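You operate a simulated robot arm through the tools that you are given. There is no shell and no other tool.

You are at the controls of a simulated robot arm. One attempt, no reset.

TASK
Clamp motor 65 in the test cradle and run it at top rate.
Fine: guard closed, run till the display gives its verdict, power off after.

Only the result counts: the job must be done as asked and must still hold three seconds after the hand-in. Knocking over, shifting, dropping, spilling or breaking anything else fails it.

THE ROBOT
A 7-joint arm with a fingered hand, fixed in place. Base frame: the origin is on the floor under the middle of its stand, x ahead of it, y to its left, z up; the work surface is at about z = 880. Lengths are in mm, angles in rad, forces in N, time in s.
With the tool pointing down near the work surface it reaches from about 180 to 800 mm from the base axis. Its first joint turns from -2.897 to 2.897 rad. Payload 4.9 kg.
The TCP is the grasp point between the finger pads, 32 mm short of the fingertips. In the tool frame z runs along the fingers and y along their closing line. The gripper opens to 192 mm; its body begins 89 mm behind the TCP. The gripper is a hand of 3 fingers: y runs from the thumb to the fingers, the wrist lies at [0, 0, -267] in the tool frame.
Orientation is that of the tool frame in the base frame, as a unit quaternion [w, x, y, z]. With the fingers straight down and closing along the base's y, the tool's x points along the base's -x, its y along +y and its z along -z.

THE INTERFACE
- The arm moves only by the tool jog_arm. Its argument "motion" is a list of rows, each an object (a shift or turn left out is 0) with "linear": the shift along the tool's x, y, z in mm, a list of three; "rot": the turn, a rotation vector about the tool's x, y, z in rad, a list of three. In form: [{"linear": [x, y, z], "rot": [ax, ay, az]}, ...]. A call has 1 to 20 rows; each row shifts and turns the commanded pose from where the row before left it, along the tool's axes as they then stand. A row lasts 0.2 s, in which the tool goes at most 50 mm and 0.15 rad; a call with a longer step from one row to the next is refused whole. A pose out of reach is approached as far as the arm can. The call stops where the force on the tool passes 40 N (or 10 N more than at its start, if that is more) or the arm is blocked; 0.2 s more then pass. In this call time passes only in rows, and 0.2 s behind the last. The reply holds the time, the measured pose of the TCP, the force on the tool along the base axes, the opening and the grip force, in the units named above and with some noise, with the torque about the TCP (base axes, N m) and any sound that the robot's microphone picked up, and new pictures: "views" is both (left out), scene, wrist or none.
- Cameras (640 x 400 px; columns grow to the right, rows downward): "scene" is fixed at [61.6, -492.4, 1634.9]; the picture's right is [0.60, -0.80, 0.00], its down [-0.62, -0.47, -0.63] and it looks along [0.51, 0.38, -0.77] (base axes); focal length 320 px, centre (320, 200). "wrist" rides on the gripper at [80, -46, -113] in the tool frame; the picture's right is [0.50, 0.87, 0.00], its down [-0.67, 0.39, -0.63] and it looks along [-0.55, 0.32, 0.78] (tool axes); focal length 226 px, centre (320, 200). There is no depth. A picture from a camera that has moved, and an enlarged one, comes with that camera's place and axes in the base frame and with its lens. The place of the scene camera against the robot may be out by one fixed shift of up to 25 mm in any direction.
- curl_fingers(finger1, finger2, thumb_bend): sets how far each is bent, from 0 (flat) to 100 (curled in); at 30 the hand is open as for a grip, at 70 the pads meet at the TCP. One left out holds its place. A second passes; each finger stops where it meets its share of the squeeze, and holds until it gets a number again. It is the only way to open and close the hand. It gives what a move gives, with no picture; readings hold the bend of each and the force on the fingers (four entries, about 0 where the hand has none), thumb and palm.
- close_up(camera, box): a new picture of the part [left, top, right, bottom] of that camera's present view, enlarged. No time passes.
- finish_job(): hands the job in; it is judged then, once.

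Places have to be worked out from the pictures, the camera data and where the tool is seen. Open the gripper and draw the arm clear of the work before you hand the job in, unless the task says otherwise.

The tools are called after "Request:" by a JSON object that holds its "name" and its "arguments". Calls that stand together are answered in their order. jog_arm: Moves the arm, as the interface text tells. Its arguments: {"type":"object","properties":{"motion":{"type":"array","items":{"type":"object","properties":{"linear":{"type":"array","items":{"type":"number"}},"rot":{"type":"array","items":{"type":"number"}}}}},"views":{"type":"string","enum":["both","scene","wrist","none"]}},"required":["motion"]} The other tools are called the same way: curl_fingers (finger1, finger2, thumb_bend) moves the fingers one by one; close_up (camera, box) takes an enlarged picture of a part of a camera's view; finish_job () hands the job in.

At the start:

```text
time_s: 0.0
position: [588.9, -98.8, 1171.2]
tool_rot: [0.0, -0.001, 1.0, 0.001]
force: [-0.1, -0.4, -0.2]
torque: [0.0, -0.02, 0.01]
gripper_width: 191.8
grasp_force: 0.0
shape: jaw
bend: [30.0, 30.0, 30.0]
finger forces: [0.0, 0.1, 0.0, 0.1, 0.0, 0.0]
```

scene: 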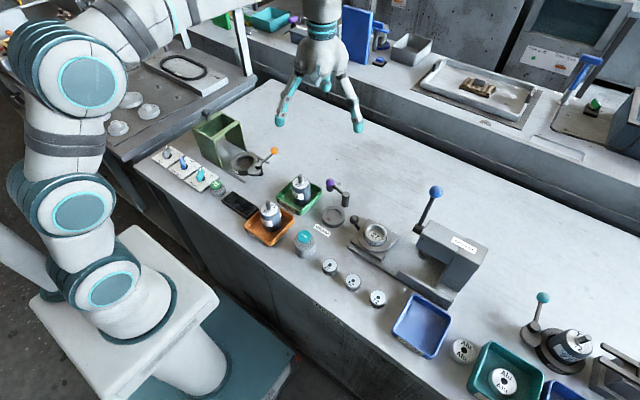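
wrist: 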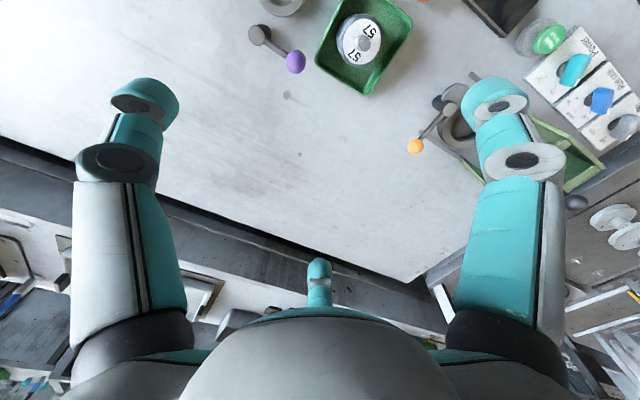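

I'll start by looking closely at the bench to identify the motors, the cradle and the controls.

Request:
{"name": "close_up", "arguments": {"camera": "scene", "box": [130, 100, 290, 200]}}

Request:
{"name": "close_up", "arguments": {"camera": "scene", "box": [230, 160, 390, 260]}}

Request:
{"name": "close_up", "arguments": {"camera": "scene", "box": [310, 170, 500, 310]}}

Request:
{"name": "close_up", "arguments": {"camera": "scene", "box": [440, 280, 640, 400]}}

Request:
{"name": "close_up", "arguments": {"camera": "scene", "box": [280, 210, 440, 320]}}

Request:
{"name": "close_up", "arguments": {"camera": "wrist", "box": [400, 0, 640, 150]}}

Request:
{"name": "close_up", "arguments": {"camera": "wrist", "box": [230, 0, 440, 130]}}

```text
4.00 times, centred on (210, 150) of scene
camera zoom: at [61.6, -492.4, 1634.9], right [0.6, -0.8, 0.0], down [-0.62, -0.47, -0.63], along [0.51, 0.38, -0.77], focal length 1278 px, centre (760, 400)
```

zoom: 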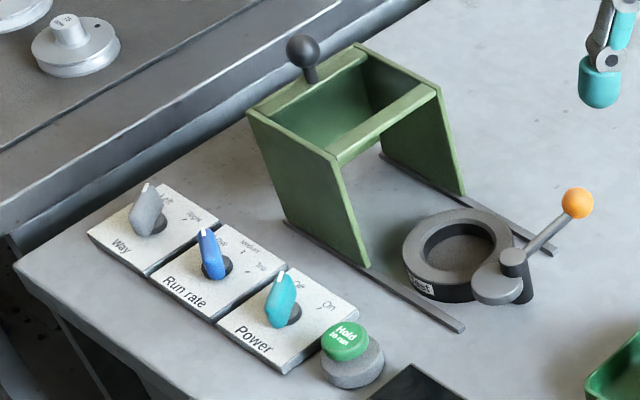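

```text
4.00 times, centred on (310, 210) of scene
camera zoom: at [61.6, -492.4, 1634.9], right [0.6, -0.8, 0.0], down [-0.62, -0.47, -0.63], along [0.51, 0.38, -0.77], focal length 1278 px, centre (360, 160)
```

zoom: 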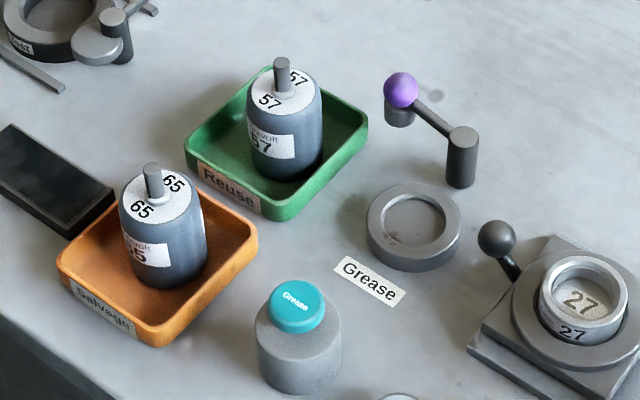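

```text
2.86 times, centred on (405, 240) of scene
camera zoom: at [61.6, -492.4, 1634.9], right [0.6, -0.8, 0.0], down [-0.62, -0.47, -0.63], along [0.51, 0.38, -0.77], focal length 913 px, centre (77, 86)
```

zoom: 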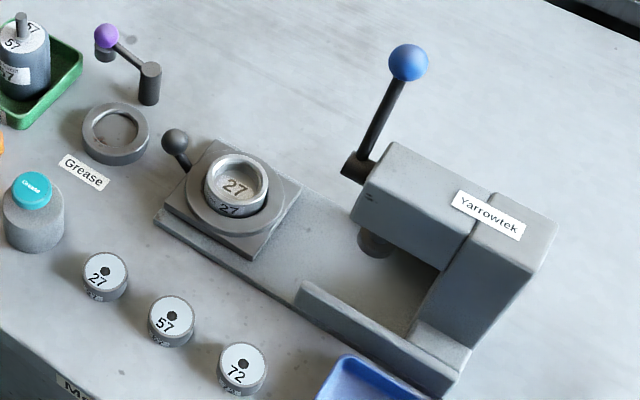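

```text
3.20 times, centred on (540, 340) of scene
camera zoom: at [61.6, -492.4, 1634.9], right [0.6, -0.8, 0.0], down [-0.62, -0.47, -0.63], along [0.51, 0.38, -0.77], focal length 1022 px, centre (-384, -248)
```

zoom: 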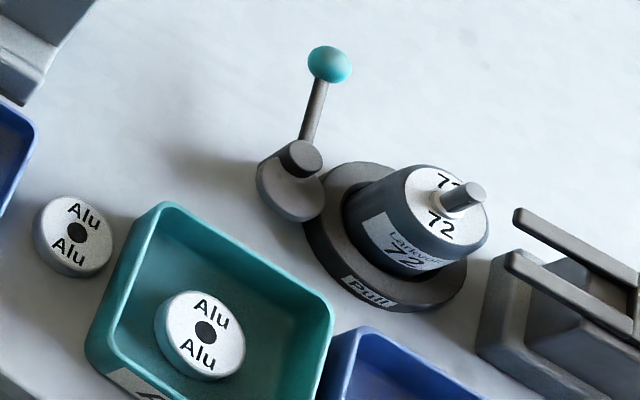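

```text
3.64 times, centred on (360, 265) of scene
camera zoom: at [61.6, -492.4, 1634.9], right [0.6, -0.8, 0.0], down [-0.62, -0.47, -0.63], along [0.51, 0.38, -0.77], focal length 1162 px, centre (174, -36)
```

zoom: 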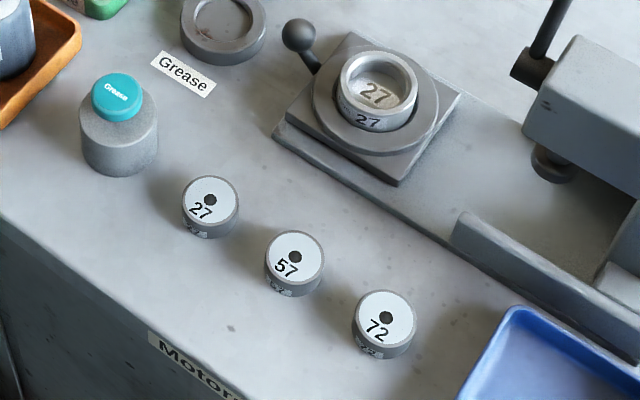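

```text
2.67 times, centred on (520, 75) of wrist
camera zoom: at [509.2, -145.9, 1285.5], right [-0.5, 0.87, 0.0], down [0.67, 0.39, 0.63], along [0.55, 0.32, -0.78], focal length 603 px, centre (-213, 533)
```

zoom: 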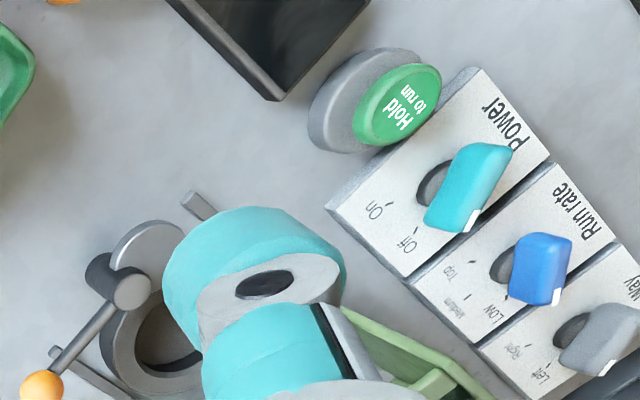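

```text
3.05 times, centred on (335, 65) of wrist
camera zoom: at [509.2, -145.9, 1285.5], right [-0.5, 0.87, 0.0], down [0.67, 0.39, 0.63], along [0.55, 0.32, -0.78], focal length 689 px, centre (274, 611)
```

zoom: 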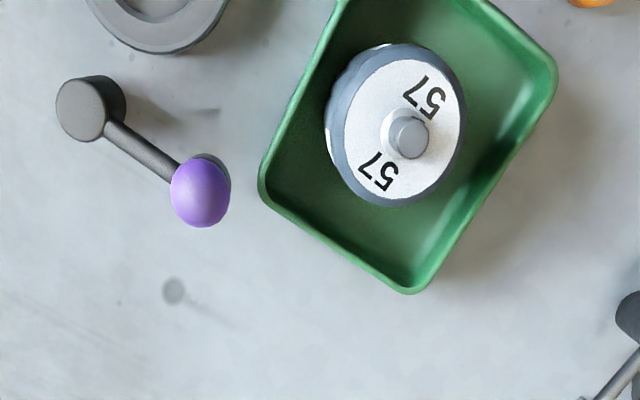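

The test cradle (with the orange-ball cam lever), the sliding green guard, the three knobs, the hold-to-run button and the black display are all at the left end; motor 65 stands in the orange "Salvage" tray. I'll move the hand back and left at height to see the test station with the wrist camera.

Request:
{"name": "jog_arm", "arguments": {"motion": [{"linear": [31.5, 28.2, 11.8]}, {"linear": [31.5, 28.2, 11.8]}, {"linear": [31.5, 28.2, 11.8]}, {"linear": [31.5, 28.2, 11.8]}, {"linear": [31.5, 28.2, 11.8]}, {"linear": [31.5, 28.2, 11.8]}], "views": "both"}}

```text
time_s: 1.4
position: [399.7, 69.4, 1100.2]
tool_rot: [0.0, 0.0, 1.0, 0.0]
force: [-0.5, -0.3, -0.1]
torque: [0.02, 0.01, 0.02]
gripper_width: 191.7
grasp_force: 0.1
shape: jaw
bend: [30.0, 30.0, 30.0]
finger forces: [0.0, 0.0, 0.0, 0.1, 0.0, 0.0]
camera wrist: at [320.8, 23.1, 1213.9], right [-0.5, 0.87, 0.0], down [0.67, 0.39, 0.63], along [0.55, 0.32, -0.78], focal length 226 px, centre (320, 200)
```

scene: 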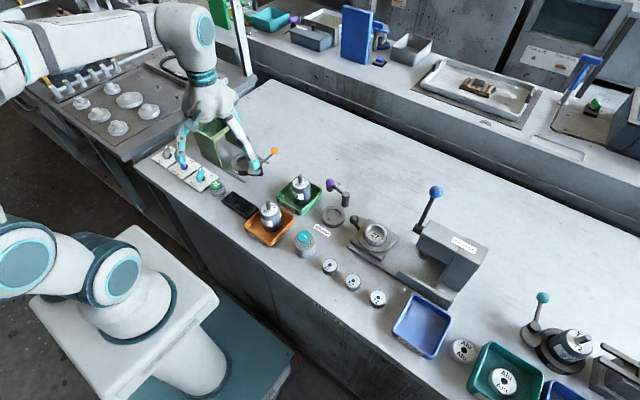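
wrist: 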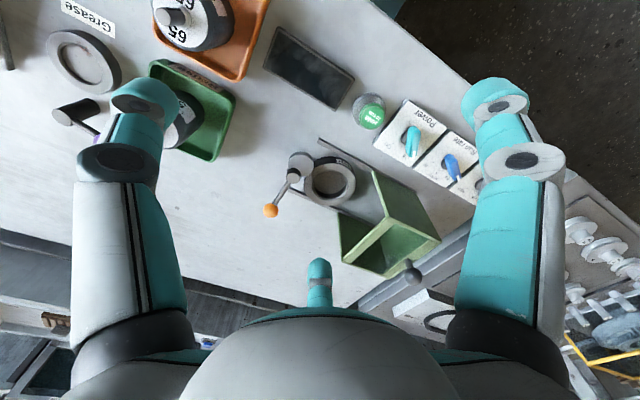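

The wrist camera now sees the test station. I'll enlarge the cradle, guard and controls.

Request:
{"name": "close_up", "arguments": {"camera": "wrist", "box": [250, 80, 410, 180]}}

Request:
{"name": "close_up", "arguments": {"camera": "wrist", "box": [250, 130, 460, 290]}}

Request:
{"name": "close_up", "arguments": {"camera": "wrist", "box": [340, 80, 500, 220]}}

Request:
{"name": "close_up", "arguments": {"camera": "wrist", "box": [130, 0, 290, 100]}}

```text
4.00 times, centred on (330, 130) of wrist
camera zoom: at [320.8, 23.1, 1213.9], right [-0.5, 0.87, 0.0], down [0.67, 0.39, 0.63], along [0.55, 0.32, -0.78], focal length 904 px, centre (280, 480)
```

zoom: 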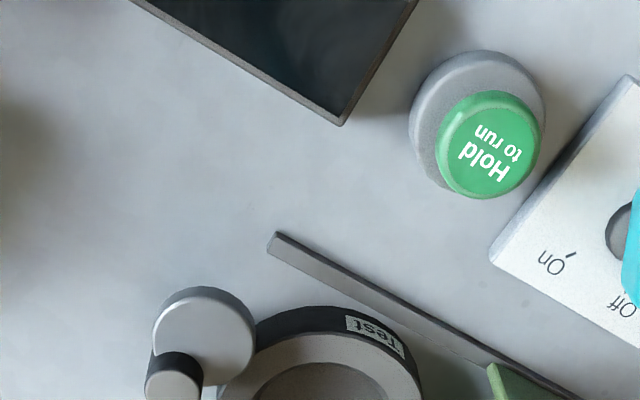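

```text
2.50 times, centred on (355, 210) of wrist
camera zoom: at [320.8, 23.1, 1213.9], right [-0.5, 0.87, 0.0], down [0.67, 0.39, 0.63], along [0.55, 0.32, -0.78], focal length 565 px, centre (232, 175)
```

zoom: 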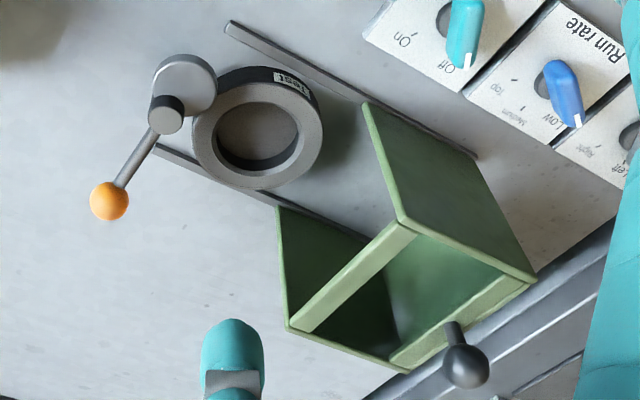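

```text
2.86 times, centred on (420, 150) of wrist
camera zoom: at [320.8, 23.1, 1213.9], right [-0.5, 0.87, 0.0], down [0.67, 0.39, 0.63], along [0.55, 0.32, -0.78], focal length 646 px, centre (34, 343)
```

zoom: 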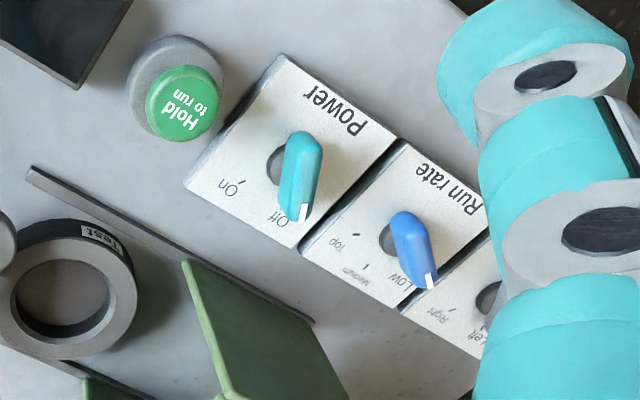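

```text
4.00 times, centred on (210, 50) of wrist
camera zoom: at [320.8, 23.1, 1213.9], right [-0.5, 0.87, 0.0], down [0.67, 0.39, 0.63], along [0.55, 0.32, -0.78], focal length 904 px, centre (760, 800)
```

zoom: 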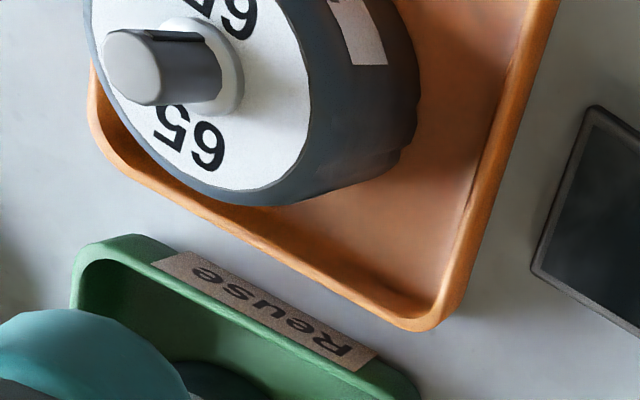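

Cradle ring is around (499,146), cam pivot around (502,84) with lever toward +x, guard spans y≈205–305 on rails along y. Next I look at motor 65 (about (385,-86)) from closer with the wrist camera.

Request:
{"name": "jog_arm", "arguments": {"motion": [{"linear": [19.8, -40.8, 10.2]}, {"linear": [19.8, -40.8, 10.2]}, {"linear": [19.8, -40.8, 10.2]}, {"linear": [19.8, -40.8, 10.2]}, {"linear": [19.8, -40.8, 10.2]}], "views": "both"}}

Request:
{"name": "close_up", "arguments": {"camera": "wrist", "box": [220, 90, 460, 240]}}

Request:
{"name": "close_up", "arguments": {"camera": "wrist", "box": [260, 130, 380, 220]}}

```text
time_s: 2.6
position: [300.5, -136.1, 1049.4]
tool_rot: [0.0, -0.001, 1.0, 0.0]
force: [0.2, -0.6, 0.0]
torque: [0.0, -0.01, -0.04]
gripper_width: 191.9
grasp_force: 0.1
shape: jaw
bend: [30.0, 30.0, 30.0]
finger forces: [0.0, 0.0, 0.0, 0.1, 0.1, 0.0]
camera wrist: at [222.0, -181.4, 1163.4], right [-0.5, 0.87, 0.0], down [0.67, 0.39, 0.63], along [0.55, 0.32, -0.78], focal length 226 px, centre (320, 200)
```

scene: 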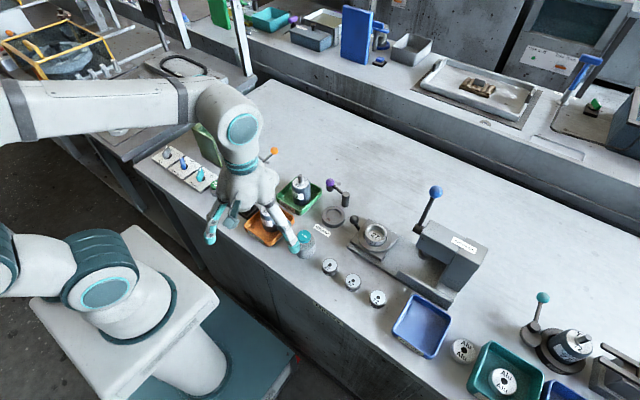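
wrist: 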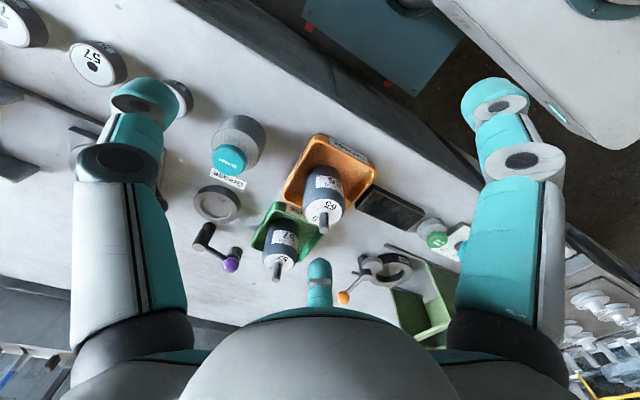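

```text
2.67 times, centred on (340, 165) of wrist
camera zoom: at [222.0, -181.4, 1163.4], right [-0.5, 0.87, 0.0], down [0.67, 0.39, 0.63], along [0.55, 0.32, -0.78], focal length 603 px, centre (267, 293)
```

zoom: 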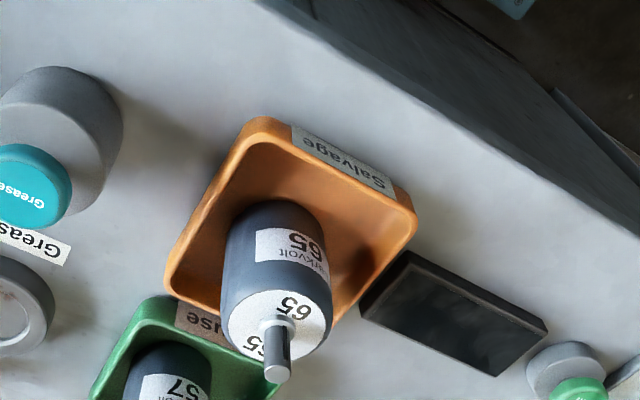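

```text
4.44 times, centred on (320, 175) of wrist
camera zoom: at [222.0, -181.4, 1163.4], right [-0.5, 0.87, 0.0], down [0.67, 0.39, 0.63], along [0.55, 0.32, -0.78], focal length 1005 px, centre (320, 311)
```

zoom: 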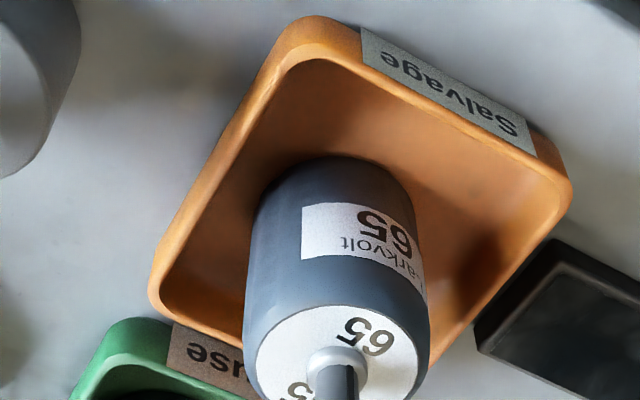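

Triangulating the two wrist views: motor 65 axis ≈ (383,-82), body top z≈954, shaft tip z≈987, diameter ≈52. Before gripping I check in free air how the fingers look when partly curled.

Request:
{"name": "curl_fingers", "arguments": {"finger1": 55, "finger2": 55, "thumb_bend": 55}}

Request:
{"name": "close_up", "arguments": {"camera": "wrist", "box": [0, 0, 640, 400]}}

Request:
{"name": "close_up", "arguments": {"camera": "scene", "box": [190, 130, 330, 260]}}

```text
time_s: 3.6
position: [301.1, -134.8, 1050.0]
tool_rot: [0.0, 0.0, 1.0, 0.001]
force: [0.4, -0.4, -0.1]
torque: [-0.01, -0.04, -0.02]
gripper_width: 63.5
grasp_force: 0.1
shape: fingers
bend: [55.0, 55.0, 55.0]
finger forces: [0.0, 0.0, 0.1, 0.1, 0.1, 0.0]
```

```text
1.00 times, centred on (320, 200) of wrist (not enlarged: the box is as wide or as high as the picture)
camera zoom: at [222.5, -180.9, 1163.7], right [-0.5, 0.87, 0.0], down [0.67, 0.39, 0.63], along [0.55, 0.32, -0.78], focal length 226 px, centre (320, 200)
```

zoom: 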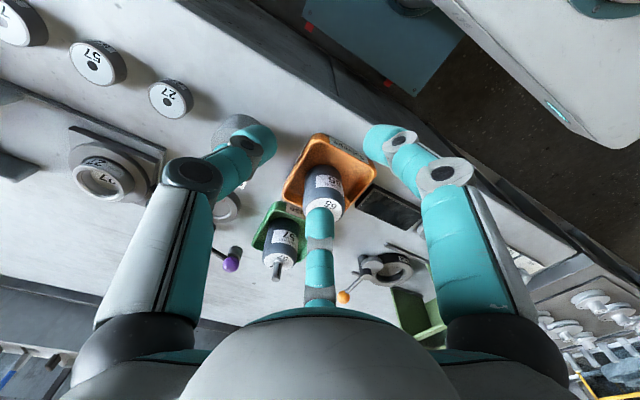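

```text
3.08 times, centred on (260, 195) of scene
camera zoom: at [61.6, -492.4, 1634.9], right [0.6, -0.8, 0.0], down [-0.62, -0.47, -0.63], along [0.51, 0.38, -0.77], focal length 983 px, centre (505, 215)
```

zoom: 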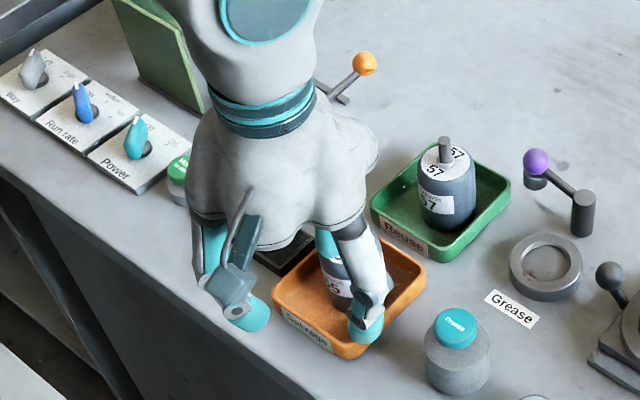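

At 55 the width reads 63.5 mm, so about 57–58 will meet the 52 mm motor, tips leaning inward. I'll also look at the fully closed shape (for pushing/pressing) while in free air.

Request:
{"name": "curl_fingers", "arguments": {"finger1": 70, "finger2": 70, "thumb_bend": 70}}

Request:
{"name": "close_up", "arguments": {"camera": "wrist", "box": [0, 0, 640, 400]}}

Request:
{"name": "close_up", "arguments": {"camera": "scene", "box": [190, 130, 330, 260]}}

```text
time_s: 4.6
position: [301.5, -134.4, 1050.2]
tool_rot: [0.0, 0.0, 1.0, 0.0]
force: [0.0, -0.2, -0.4]
torque: [0.02, 0.0, 0.02]
gripper_width: 3.7
grasp_force: 0.1
shape: fingers
bend: [69.0, 69.0, 70.0]
finger forces: [0.1, 0.0, 0.0, 0.0, 0.0, 0.1]
```

```text
1.00 times, centred on (320, 200) of wrist (not enlarged: the box is as wide or as high as the picture)
camera zoom: at [222.4, -180.9, 1163.7], right [-0.5, 0.87, 0.0], down [0.67, 0.39, 0.63], along [0.55, 0.32, -0.78], focal length 226 px, centre (320, 200)
```

zoom: 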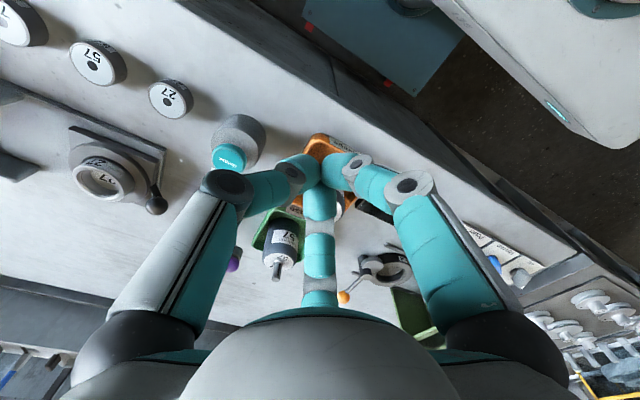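

```text
3.08 times, centred on (260, 195) of scene
camera zoom: at [61.6, -492.4, 1634.9], right [0.6, -0.8, 0.0], down [-0.62, -0.47, -0.63], along [0.51, 0.38, -0.77], focal length 983 px, centre (505, 215)
```

zoom: 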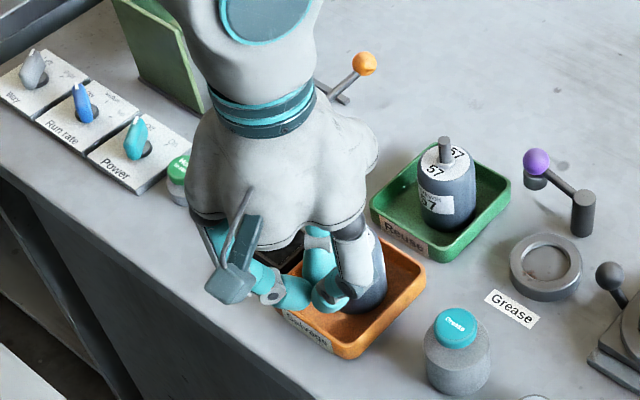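

Fingertips seem to hang about 40–50 mm below the TCP when curled; I want to know that exactly before working near the tray rim. I'll go over an empty stretch of table around (610,0) with bend 57 and touch down gently to measure it.

Request:
{"name": "jog_arm", "arguments": {"motion": [{"linear": [-10, 10, -40]}, {"linear": [-42, 18, 0]}, {"linear": [-42, 18, 0]}, {"linear": [-42, 18, 0]}, {"linear": [-42, 18, 0]}, {"linear": [-42, 18, 0]}, {"linear": [-42, 18, 0]}, {"linear": [-42, 18, 0]}, {"linear": [0, 0, 40]}, {"linear": [0, 0, 40]}], "views": "none"}}

Request:
{"name": "curl_fingers", "arguments": {"finger1": 57, "finger2": 57, "thumb_bend": 57}}

Request:
{"name": "close_up", "arguments": {"camera": "scene", "box": [0, 0, 640, 400]}}

Request:
{"name": "close_up", "arguments": {"camera": "wrist", "box": [0, 0, 640, 400]}}

```text
time_s: 6.8
position: [603.5, 0.1, 1011.1]
tool_rot: [0.001, 0.001, 1.0, 0.0]
force: [0.0, 0.6, 0.1]
torque: [-0.02, 0.01, -0.01]
gripper_width: 3.3
grasp_force: 0.0
shape: fingers
bend: [70.0, 70.0, 70.0]
finger forces: [0.0, 0.1, 0.1, 0.0, 0.0, 0.0]
```

```text
time_s: 7.8
position: [603.1, 0.6, 1009.6]
tool_rot: [0.0, 0.0, 1.0, 0.0]
force: [0.1, -0.4, -0.5]
torque: [0.04, 0.01, -0.01]
gripper_width: 58.3
grasp_force: 0.0
shape: fingers
bend: [56.0, 56.0, 56.0]
finger forces: [0.0, 0.0, 0.0, 0.0, 0.0, 0.0]
```

```text
1.00 times, centred on (320, 200) of scene (not enlarged: the box is as wide or as high as the picture)
camera zoom: at [61.6, -492.4, 1634.9], right [0.6, -0.8, 0.0], down [-0.62, -0.47, -0.63], along [0.51, 0.38, -0.77], focal length 320 px, centre (320, 200)
```

zoom: 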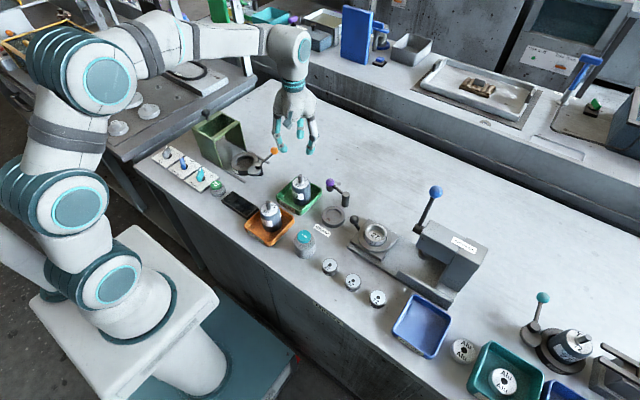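

```text
1.00 times, centred on (320, 200) of wrist (not enlarged: the box is as wide or as high as the picture)
camera zoom: at [525.0, -45.8, 1124.3], right [-0.5, 0.87, 0.0], down [0.67, 0.39, 0.63], along [0.55, 0.32, -0.78], focal length 226 px, centre (320, 200)
```

zoom: 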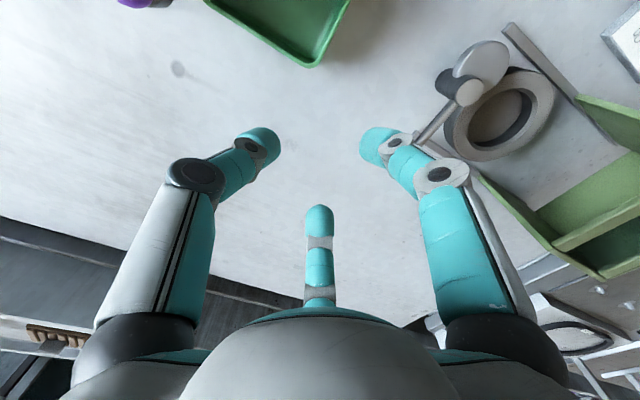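

Area below is clear. I descend to TCP z≈945, then in small steps with force monitoring.

Request:
{"name": "jog_arm", "arguments": {"motion": [{"linear": [0, -20, 30]}, {"linear": [0, 0, 30]}, {"linear": [0, 0, 4]}, {"linear": [0, 0, 4]}], "views": "scene"}}

Request:
{"name": "close_up", "arguments": {"camera": "scene", "box": [240, 90, 360, 190]}}

```text
time_s: 8.8
position: [603.9, -18.8, 941.7]
tool_rot: [0.001, -0.001, 1.0, -0.001]
force: [-0.3, -0.6, -0.5]
torque: [0.02, 0.02, 0.05]
gripper_width: 58.5
grasp_force: 0.0
shape: fingers
bend: [56.0, 56.0, 56.0]
finger forces: [0.0, 0.1, 0.0, 0.0, 0.0, 0.0]
```

scene: 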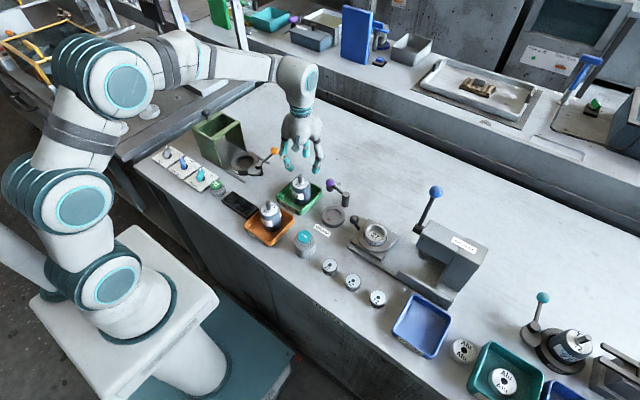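

```text
4.00 times, centred on (300, 140) of scene
camera zoom: at [61.6, -492.4, 1634.9], right [0.6, -0.8, 0.0], down [-0.62, -0.47, -0.63], along [0.51, 0.38, -0.77], focal length 1278 px, centre (400, 440)
```

zoom: 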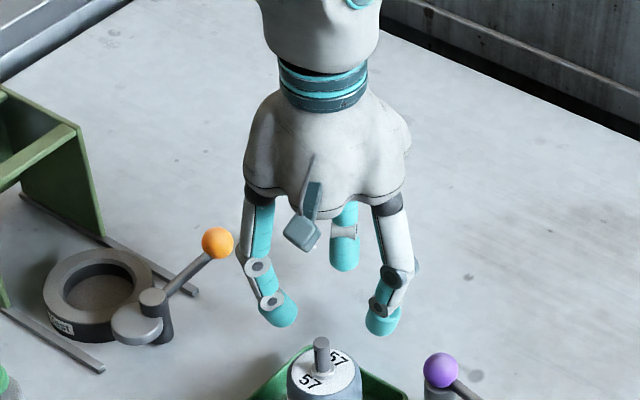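

Fingertips still visibly above the table. I continue with small 3 mm rows.

Request:
{"name": "jog_arm", "arguments": {"motion": [{"linear": [0, 0, 3]}, {"linear": [0, 0, 3]}, {"linear": [0, 0, 3]}, {"linear": [0, 0, 3]}, {"linear": [0, 0, 3]}], "views": "none"}}

Request:
{"name": "close_up", "arguments": {"camera": "scene", "box": [240, 90, 360, 190]}}

```text
time_s: 10.0
position: [603.2, -17.3, 926.6]
tool_rot: [0.0, 0.0, 1.0, -0.001]
force: [0.4, -0.5, -0.4]
torque: [0.01, 0.01, 0.01]
gripper_width: 58.3
grasp_force: 0.1
shape: fingers
bend: [56.0, 56.0, 56.0]
finger forces: [0.1, 0.0, 0.0, 0.1, 0.0, 0.1]
```

```text
4.00 times, centred on (300, 140) of scene
camera zoom: at [61.6, -492.4, 1634.9], right [0.6, -0.8, 0.0], down [-0.62, -0.47, -0.63], along [0.51, 0.38, -0.77], focal length 1278 px, centre (400, 440)
```

zoom: 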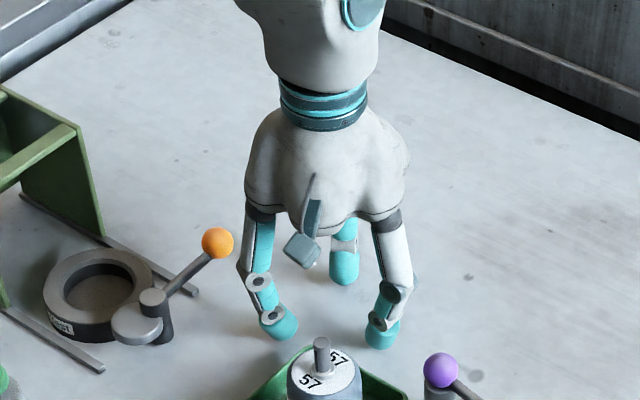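

No contact yet at TCP 926.6; the tips look within a centimetre or so of the table. Continue in 2 mm rows.

Request:
{"name": "jog_arm", "arguments": {"motion": [{"linear": [0, 0, 2]}, {"linear": [0, 0, 2]}, {"linear": [0, 0, 2]}], "views": "none"}}

Request:
{"name": "jog_arm", "arguments": {"motion": [{"linear": [0, 0, 2]}, {"linear": [0, 0, 2]}, {"linear": [0, 0, 2]}], "views": "none"}}

```text
time_s: 10.8
position: [604.0, -17.9, 922.3]
tool_rot: [0.0, 0.0, 1.0, 0.0]
force: [-1.0, 0.0, 5.8]
torque: [0.15, 0.25, -0.01]
gripper_width: 58.3
grasp_force: 3.4
shape: fingers
bend: [56.0, 56.0, 56.0]
finger forces: [5.8, 0.9, 0.1, 0.0, 0.0, 0.1]
```

```text
time_s: 11.6
position: [607.1, -18.4, 923.0]
tool_rot: [0.004, 0.0, 1.0, 0.0]
force: [-2.5, 0.6, 8.6]
torque: [0.19, 0.46, 0.04]
gripper_width: 60.2
grasp_force: 4.3
shape: fingers
bend: [55.0, 56.0, 56.0]
finger forces: [8.5, 0.0, 0.0, 0.0, 0.1, 0.1]
stopped in row 3: the force on the tool passed its limit at 43 N (the readings are from after the stop); the commanded pose is now the measured one
```

Contact came at TCP z≈922.5, so curled fingertips hang ≈42 mm below the TCP (table at 880). I lift off, open to 30 and go look at the cradle/lever closely to get heights of the ring, cam and post.

Request:
{"name": "jog_arm", "arguments": {"motion": [{"linear": [0, 0, -45]}, {"linear": [0, 0, -45]}, {"linear": [20, 10, -20]}, {"linear": [40, 20, 0]}, {"linear": [40, 20, 0]}, {"linear": [40, 20, 0]}, {"linear": [40, 20, 0]}, {"linear": [2, 3, 15]}], "views": "none"}}

Request:
{"name": "curl_fingers", "arguments": {"finger1": 30, "finger2": 30, "thumb_bend": 30}}

Request:
{"name": "close_up", "arguments": {"camera": "wrist", "box": [0, 0, 640, 400]}}

Request:
{"name": "close_up", "arguments": {"camera": "wrist", "box": [240, 120, 400, 220]}}

```text
time_s: 13.3
position: [422.9, 75.5, 1015.4]
tool_rot: [0.003, -0.001, 1.0, 0.001]
force: [0.8, -0.8, 0.3]
torque: [0.0, 0.0, 0.03]
gripper_width: 58.6
grasp_force: 0.0
shape: fingers
bend: [56.0, 56.0, 56.0]
finger forces: [0.0, 0.0, 0.1, 0.1, 0.0, 0.0]
```

```text
time_s: 14.3
position: [422.1, 74.5, 1014.9]
tool_rot: [0.004, -0.001, 1.0, -0.001]
force: [0.5, -0.5, -0.9]
torque: [0.0, -0.01, -0.01]
gripper_width: 167.5
grasp_force: 0.1
shape: fingers
bend: [30.0, 30.0, 30.0]
finger forces: [0.1, 0.0, 0.1, 0.0, 0.0, 0.0]
```

```text
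1.00 times, centred on (320, 200) of wrist (not enlarged: the box is as wide or as high as the picture)
camera zoom: at [344.4, 28.6, 1128.2], right [-0.5, 0.87, 0.0], down [0.67, 0.39, 0.64], along [0.55, 0.32, -0.77], focal length 226 px, centre (320, 200)
```

zoom: 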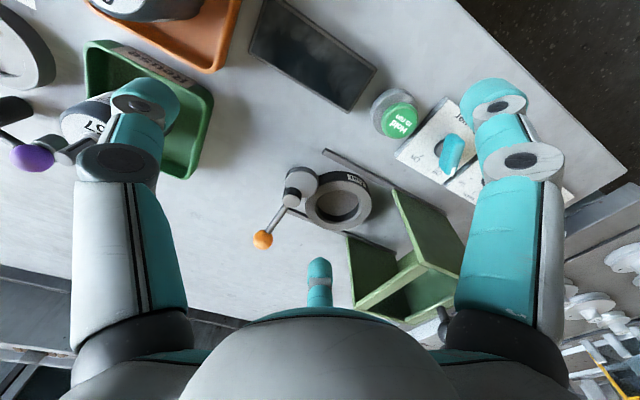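

```text
4.00 times, centred on (320, 170) of wrist
camera zoom: at [344.4, 28.6, 1128.2], right [-0.5, 0.87, 0.0], down [0.67, 0.39, 0.64], along [0.55, 0.32, -0.77], focal length 904 px, centre (320, 320)
```

zoom: 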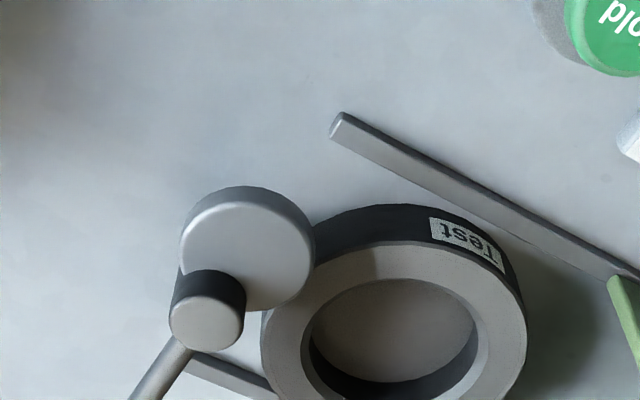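

There is a tiny residual tilt (~0.008 rad) from the touch-down; I remove it and retake the close views of the cradle.

Request:
{"name": "jog_arm", "arguments": {"motion": [{"linear": [-15, 5, -5], "rot": [-0.002, 0.008, 0.002]}, {"linear": [0, 0, 0]}], "views": "none"}}

Request:
{"name": "close_up", "arguments": {"camera": "wrist", "box": [230, 120, 390, 250]}}

Request:
{"name": "close_up", "arguments": {"camera": "wrist", "box": [370, 60, 490, 220]}}

Request:
{"name": "close_up", "arguments": {"camera": "wrist", "box": [330, 160, 490, 350]}}

```text
time_s: 14.9
position: [438.3, 80.2, 1020.2]
tool_rot: [0.0, 0.002, 1.0, 0.001]
force: [-0.2, 0.2, 0.5]
torque: [-0.01, 0.0, 0.0]
gripper_width: 167.6
grasp_force: 0.0
shape: fingers
bend: [30.0, 30.0, 30.0]
finger forces: [0.1, 0.0, 0.0, 0.0, 0.1, 0.1]
```

```text
3.08 times, centred on (310, 185) of wrist
camera zoom: at [360.1, 33.1, 1133.9], right [-0.5, 0.87, 0.0], down [0.67, 0.39, 0.63], along [0.55, 0.32, -0.77], focal length 696 px, centre (351, 246)
```

zoom: 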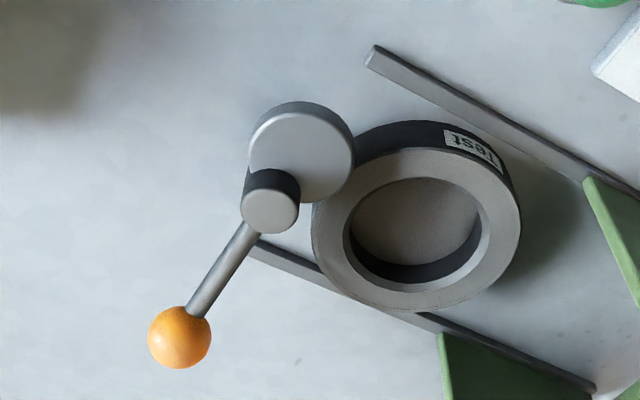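

```text
2.50 times, centred on (430, 140) of wrist
camera zoom: at [360.1, 33.1, 1133.9], right [-0.5, 0.87, 0.0], down [0.67, 0.39, 0.63], along [0.55, 0.32, -0.77], focal length 565 px, centre (45, 350)
```

zoom: 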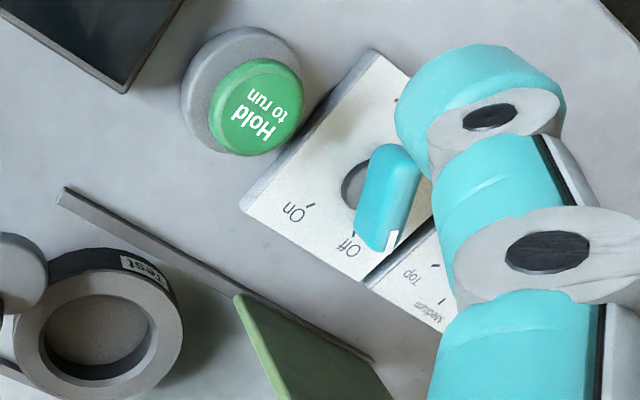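

```text
2.11 times, centred on (410, 255) of wrist
camera zoom: at [360.1, 33.1, 1133.9], right [-0.5, 0.87, 0.0], down [0.67, 0.39, 0.63], along [0.55, 0.32, -0.77], focal length 476 px, centre (130, 84)
```

zoom: 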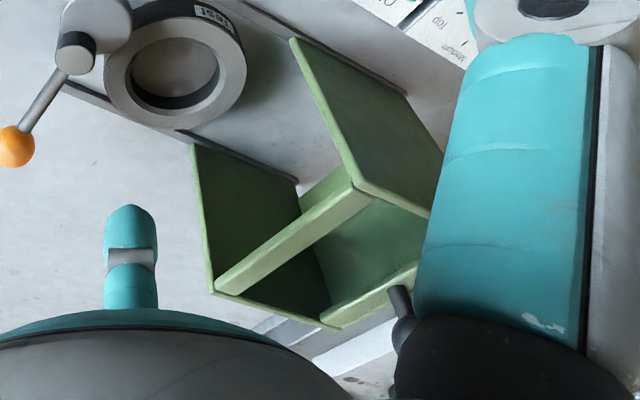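

Geometry is consistent now: ring centre ≈ (501,147), ring top z≈903, hole ≈57 mm with a chamfer, floor ≈886; lever ball ≈ (576,77,937), pivot ≈ (512,85). I go above motor 65 and half-close the hand to 45.

Request:
{"name": "jog_arm", "arguments": {"motion": [{"linear": [0, 0, -45]}, {"linear": [14, -40.5, 0]}, {"linear": [14, -40.5, 0]}, {"linear": [14, -40.5, 0]}, {"linear": [14, -40.7, 0]}], "views": "none"}}

Request:
{"name": "curl_fingers", "arguments": {"finger1": 45, "finger2": 45, "thumb_bend": 45}}

Request:
{"name": "close_up", "arguments": {"camera": "wrist", "box": [160, 80, 480, 280]}}

Request:
{"name": "close_up", "arguments": {"camera": "scene", "box": [200, 120, 340, 260]}}

```text
time_s: 16.1
position: [382.3, -82.4, 1064.7]
tool_rot: [0.0, 0.001, 1.0, 0.001]
force: [0.5, -0.5, 0.4]
torque: [0.01, -0.03, -0.02]
gripper_width: 167.7
grasp_force: 0.0
shape: fingers
bend: [30.0, 30.0, 30.0]
finger forces: [0.0, 0.0, 0.1, 0.0, 0.0, 0.1]
```

```text
time_s: 17.1
position: [382.6, -82.1, 1064.1]
tool_rot: [0.0, 0.001, 1.0, 0.001]
force: [0.0, 0.1, 0.2]
torque: [-0.01, 0.0, -0.03]
gripper_width: 106.2
grasp_force: 0.1
shape: fingers
bend: [45.0, 45.0, 45.0]
finger forces: [0.0, 0.0, 0.1, 0.0, 0.0, 0.0]
```

```text
2.00 times, centred on (320, 180) of wrist
camera zoom: at [304.1, -128.4, 1178.2], right [-0.5, 0.87, 0.0], down [0.67, 0.39, 0.63], along [0.55, 0.32, -0.77], focal length 452 px, centre (320, 240)
```

zoom: 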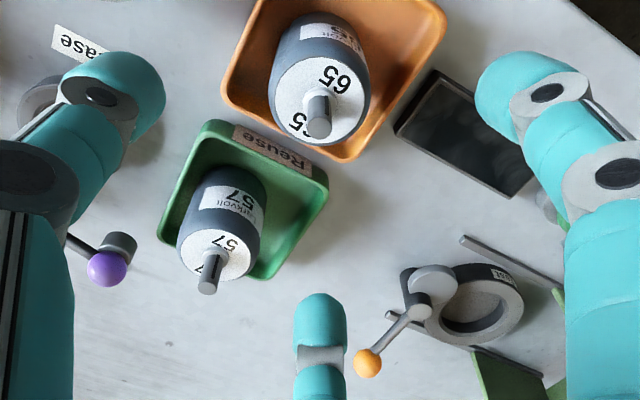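

```text
2.86 times, centred on (270, 190) of scene
camera zoom: at [61.6, -492.4, 1634.9], right [0.6, -0.8, 0.0], down [-0.62, -0.47, -0.63], along [0.51, 0.38, -0.77], focal length 913 px, centre (463, 229)
```

zoom: 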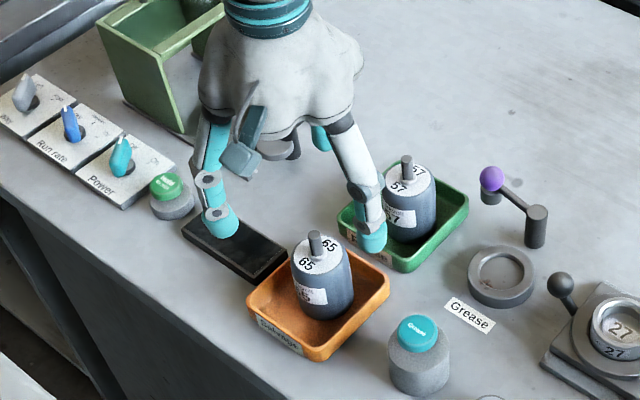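

The motor shaft lies on the hand axis (column 320). Descending to TCP z≈962 so the tips stay ~12–15 mm above the tray rim.

Request:
{"name": "jog_arm", "arguments": {"motion": [{"linear": [0, 0, 25]}, {"linear": [0, 0, 25]}, {"linear": [0, 0, 25]}, {"linear": [0, 0, 15]}, {"linear": [0, 0, 12]}], "views": "wrist"}}

Request:
{"name": "close_up", "arguments": {"camera": "scene", "box": [200, 140, 340, 260]}}

```text
time_s: 18.4
position: [382.4, -82.2, 963.0]
tool_rot: [0.0, 0.0, 1.0, 0.001]
force: [0.3, 0.5, -0.1]
torque: [-0.05, 0.03, 0.0]
gripper_width: 106.1
grasp_force: 0.0
shape: fingers
bend: [45.0, 45.0, 45.0]
finger forces: [0.0, 0.1, 0.0, 0.1, 0.1, 0.0]
camera wrist: at [303.5, -129.1, 1076.1], right [-0.5, 0.87, 0.0], down [0.67, 0.39, 0.63], along [0.55, 0.32, -0.78], focal length 226 px, centre (320, 200)
```

wrist: 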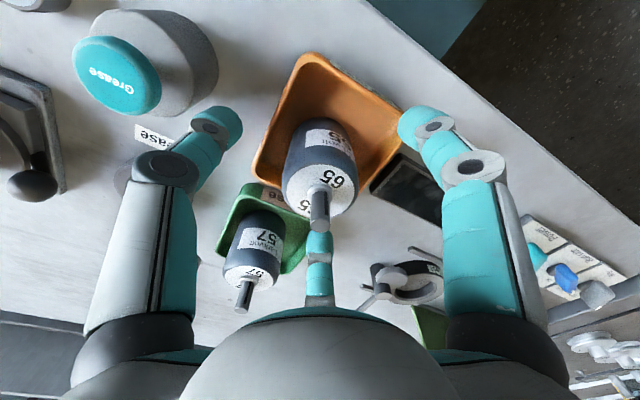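

```text
3.33 times, centred on (270, 200) of scene
camera zoom: at [61.6, -492.4, 1634.9], right [0.6, -0.8, 0.0], down [-0.62, -0.47, -0.63], along [0.51, 0.38, -0.77], focal length 1065 px, centre (487, 200)
```

zoom: 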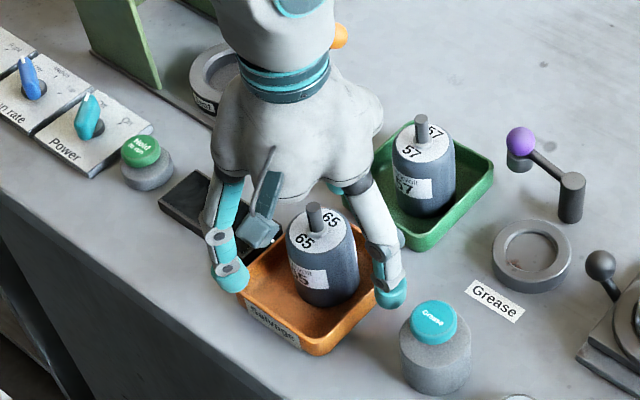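

The hand is centred around the motor, tips just above the tray rim. Closing to 56 first, then further to grip.

Request:
{"name": "curl_fingers", "arguments": {"finger1": 56, "finger2": 56, "thumb_bend": 56}}

Request:
{"name": "curl_fingers", "arguments": {"finger1": 64, "finger2": 64, "thumb_bend": 64}}

Request:
{"name": "close_up", "arguments": {"camera": "wrist", "box": [160, 60, 480, 260]}}

Request:
{"name": "close_up", "arguments": {"camera": "scene", "box": [200, 140, 340, 260]}}

```text
time_s: 19.4
position: [381.0, -82.6, 962.8]
tool_rot: [0.0, 0.0, 1.0, 0.0]
force: [-0.8, -0.2, 0.0]
torque: [-0.01, 0.0, -0.02]
gripper_width: 59.6
grasp_force: 0.1
shape: fingers
bend: [56.0, 56.0, 56.0]
finger forces: [0.0, 0.0, 0.0, 0.1, 0.0, 0.0]
```

```text
time_s: 20.4
position: [382.6, -82.9, 964.0]
tool_rot: [0.0, 0.001, 1.0, 0.001]
force: [0.4, -2.4, 1.0]
torque: [-0.11, 0.01, 0.03]
gripper_width: 44.1
grasp_force: 8.9
shape: fingers
bend: [59.0, 60.0, 60.0]
finger forces: [5.6, 5.2, 0.0, 0.1, 7.8, 0.0]
```

```text
2.00 times, centred on (320, 160) of wrist
camera zoom: at [303.7, -129.2, 1076.5], right [-0.5, 0.87, 0.0], down [0.67, 0.39, 0.63], along [0.55, 0.32, -0.77], focal length 452 px, centre (320, 280)
```

zoom: 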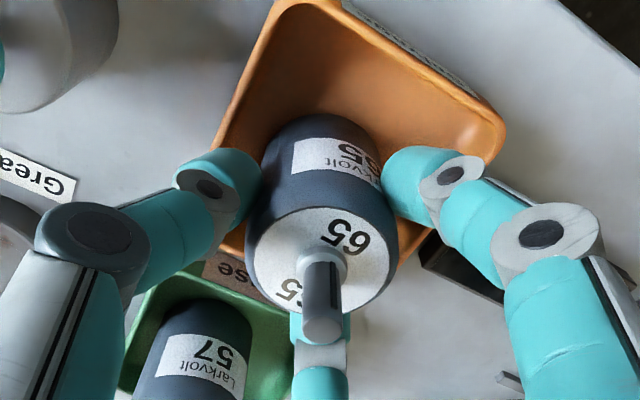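

```text
3.33 times, centred on (270, 200) of scene
camera zoom: at [61.6, -492.4, 1634.9], right [0.6, -0.8, 0.0], down [-0.62, -0.47, -0.63], along [0.51, 0.38, -0.77], focal length 1065 px, centre (487, 200)
```

zoom: 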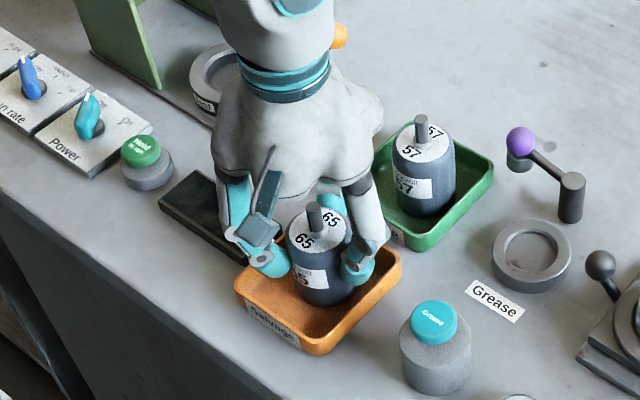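

Gripped: fingers stopped at 59–60 with 5–8 N each. I lift 10 mm gently and check that the motor comes along.

Request:
{"name": "jog_arm", "arguments": {"motion": [{"linear": [0, 0, -4]}, {"linear": [0, 0, -6]}, {"linear": [0, 0, -8]}], "views": "none"}}

Request:
{"name": "close_up", "arguments": {"camera": "wrist", "box": [160, 60, 480, 260]}}

Request:
{"name": "close_up", "arguments": {"camera": "scene", "box": [200, 140, 340, 260]}}

```text
time_s: 21.1
position: [381.8, -82.1, 981.2]
tool_rot: [0.0, 0.001, 1.0, 0.001]
force: [-0.2, 0.7, -3.7]
torque: [-0.01, -0.03, 0.02]
gripper_width: 44.6
grasp_force: 8.5
shape: fingers
bend: [59.0, 60.0, 61.0]
finger forces: [5.5, 5.0, 0.0, 0.0, 6.3, 0.0]
```

```text
2.00 times, centred on (320, 160) of wrist
camera zoom: at [303.3, -129.3, 1094.4], right [-0.5, 0.87, 0.0], down [0.67, 0.39, 0.63], along [0.55, 0.32, -0.77], focal length 452 px, centre (320, 280)
```

zoom: 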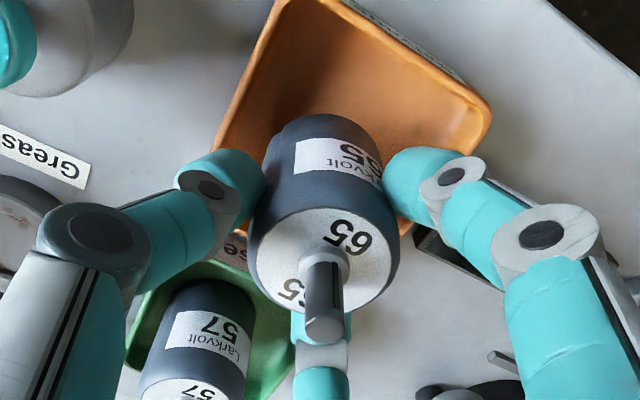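

```text
3.33 times, centred on (270, 200) of scene
camera zoom: at [61.6, -492.4, 1634.9], right [0.6, -0.8, 0.0], down [-0.62, -0.47, -0.63], along [0.51, 0.38, -0.77], focal length 1065 px, centre (487, 200)
```

zoom: 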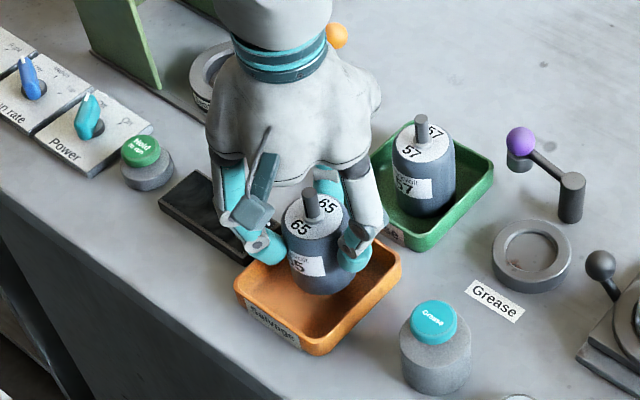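

The motor (≈3.7 N) came up squarely. I raise it and carry it over the cradle: a shift of about (+118,+230).

Request:
{"name": "jog_arm", "arguments": {"motion": [{"linear": [0, 0, -20]}, {"linear": [0, 0, -30]}, {"linear": [-7.9, 14.3, -10]}, {"linear": [-15, 29.5, 0]}, {"linear": [-20, 38, 0]}, {"linear": [-20, 38, 0]}, {"linear": [-20, 38, 0]}, {"linear": [-20, 38, 0]}, {"linear": [-10, 22.5, 0]}, {"linear": [-5, 12, 0]}], "views": "wrist"}}

Request:
{"name": "close_up", "arguments": {"camera": "wrist", "box": [220, 60, 420, 260]}}

Request:
{"name": "close_up", "arguments": {"camera": "scene", "box": [180, 80, 320, 200]}}

```text
time_s: 23.4
position: [500.6, 148.3, 1041.5]
tool_rot: [0.0, 0.001, 1.0, 0.001]
force: [0.6, -0.7, -4.5]
torque: [0.0, -0.01, -0.03]
gripper_width: 44.4
grasp_force: 7.9
shape: fingers
bend: [59.0, 60.0, 61.0]
finger forces: [5.6, 5.1, 0.0, 0.0, 6.3, 0.1]
camera wrist: at [421.7, 101.5, 1154.4], right [-0.5, 0.87, 0.0], down [0.67, 0.39, 0.63], along [0.55, 0.32, -0.78], focal length 226 px, centre (320, 200)
```

wrist: 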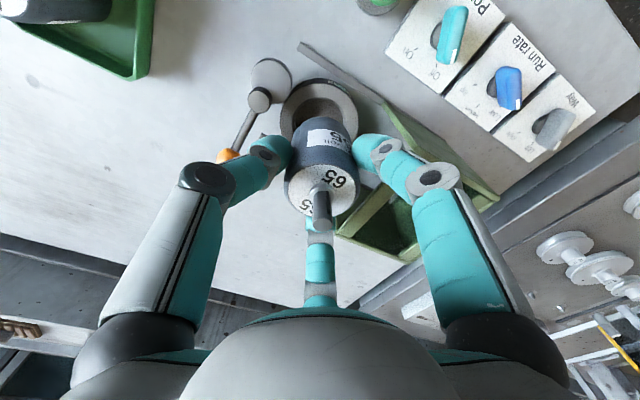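

```text
2.00 times, centred on (320, 160) of wrist
camera zoom: at [421.7, 101.5, 1154.4], right [-0.5, 0.87, 0.0], down [0.67, 0.39, 0.63], along [0.55, 0.32, -0.78], focal length 452 px, centre (320, 280)
```

zoom: 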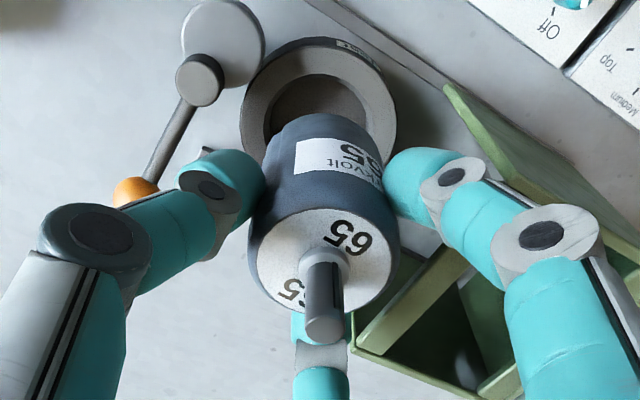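

```text
3.33 times, centred on (250, 140) of scene
camera zoom: at [61.6, -492.4, 1634.9], right [0.6, -0.8, 0.0], down [-0.62, -0.47, -0.63], along [0.51, 0.38, -0.77], focal length 1065 px, centre (553, 400)
```

zoom: 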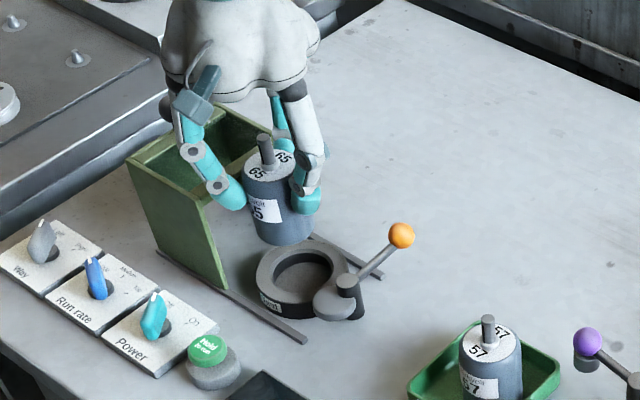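

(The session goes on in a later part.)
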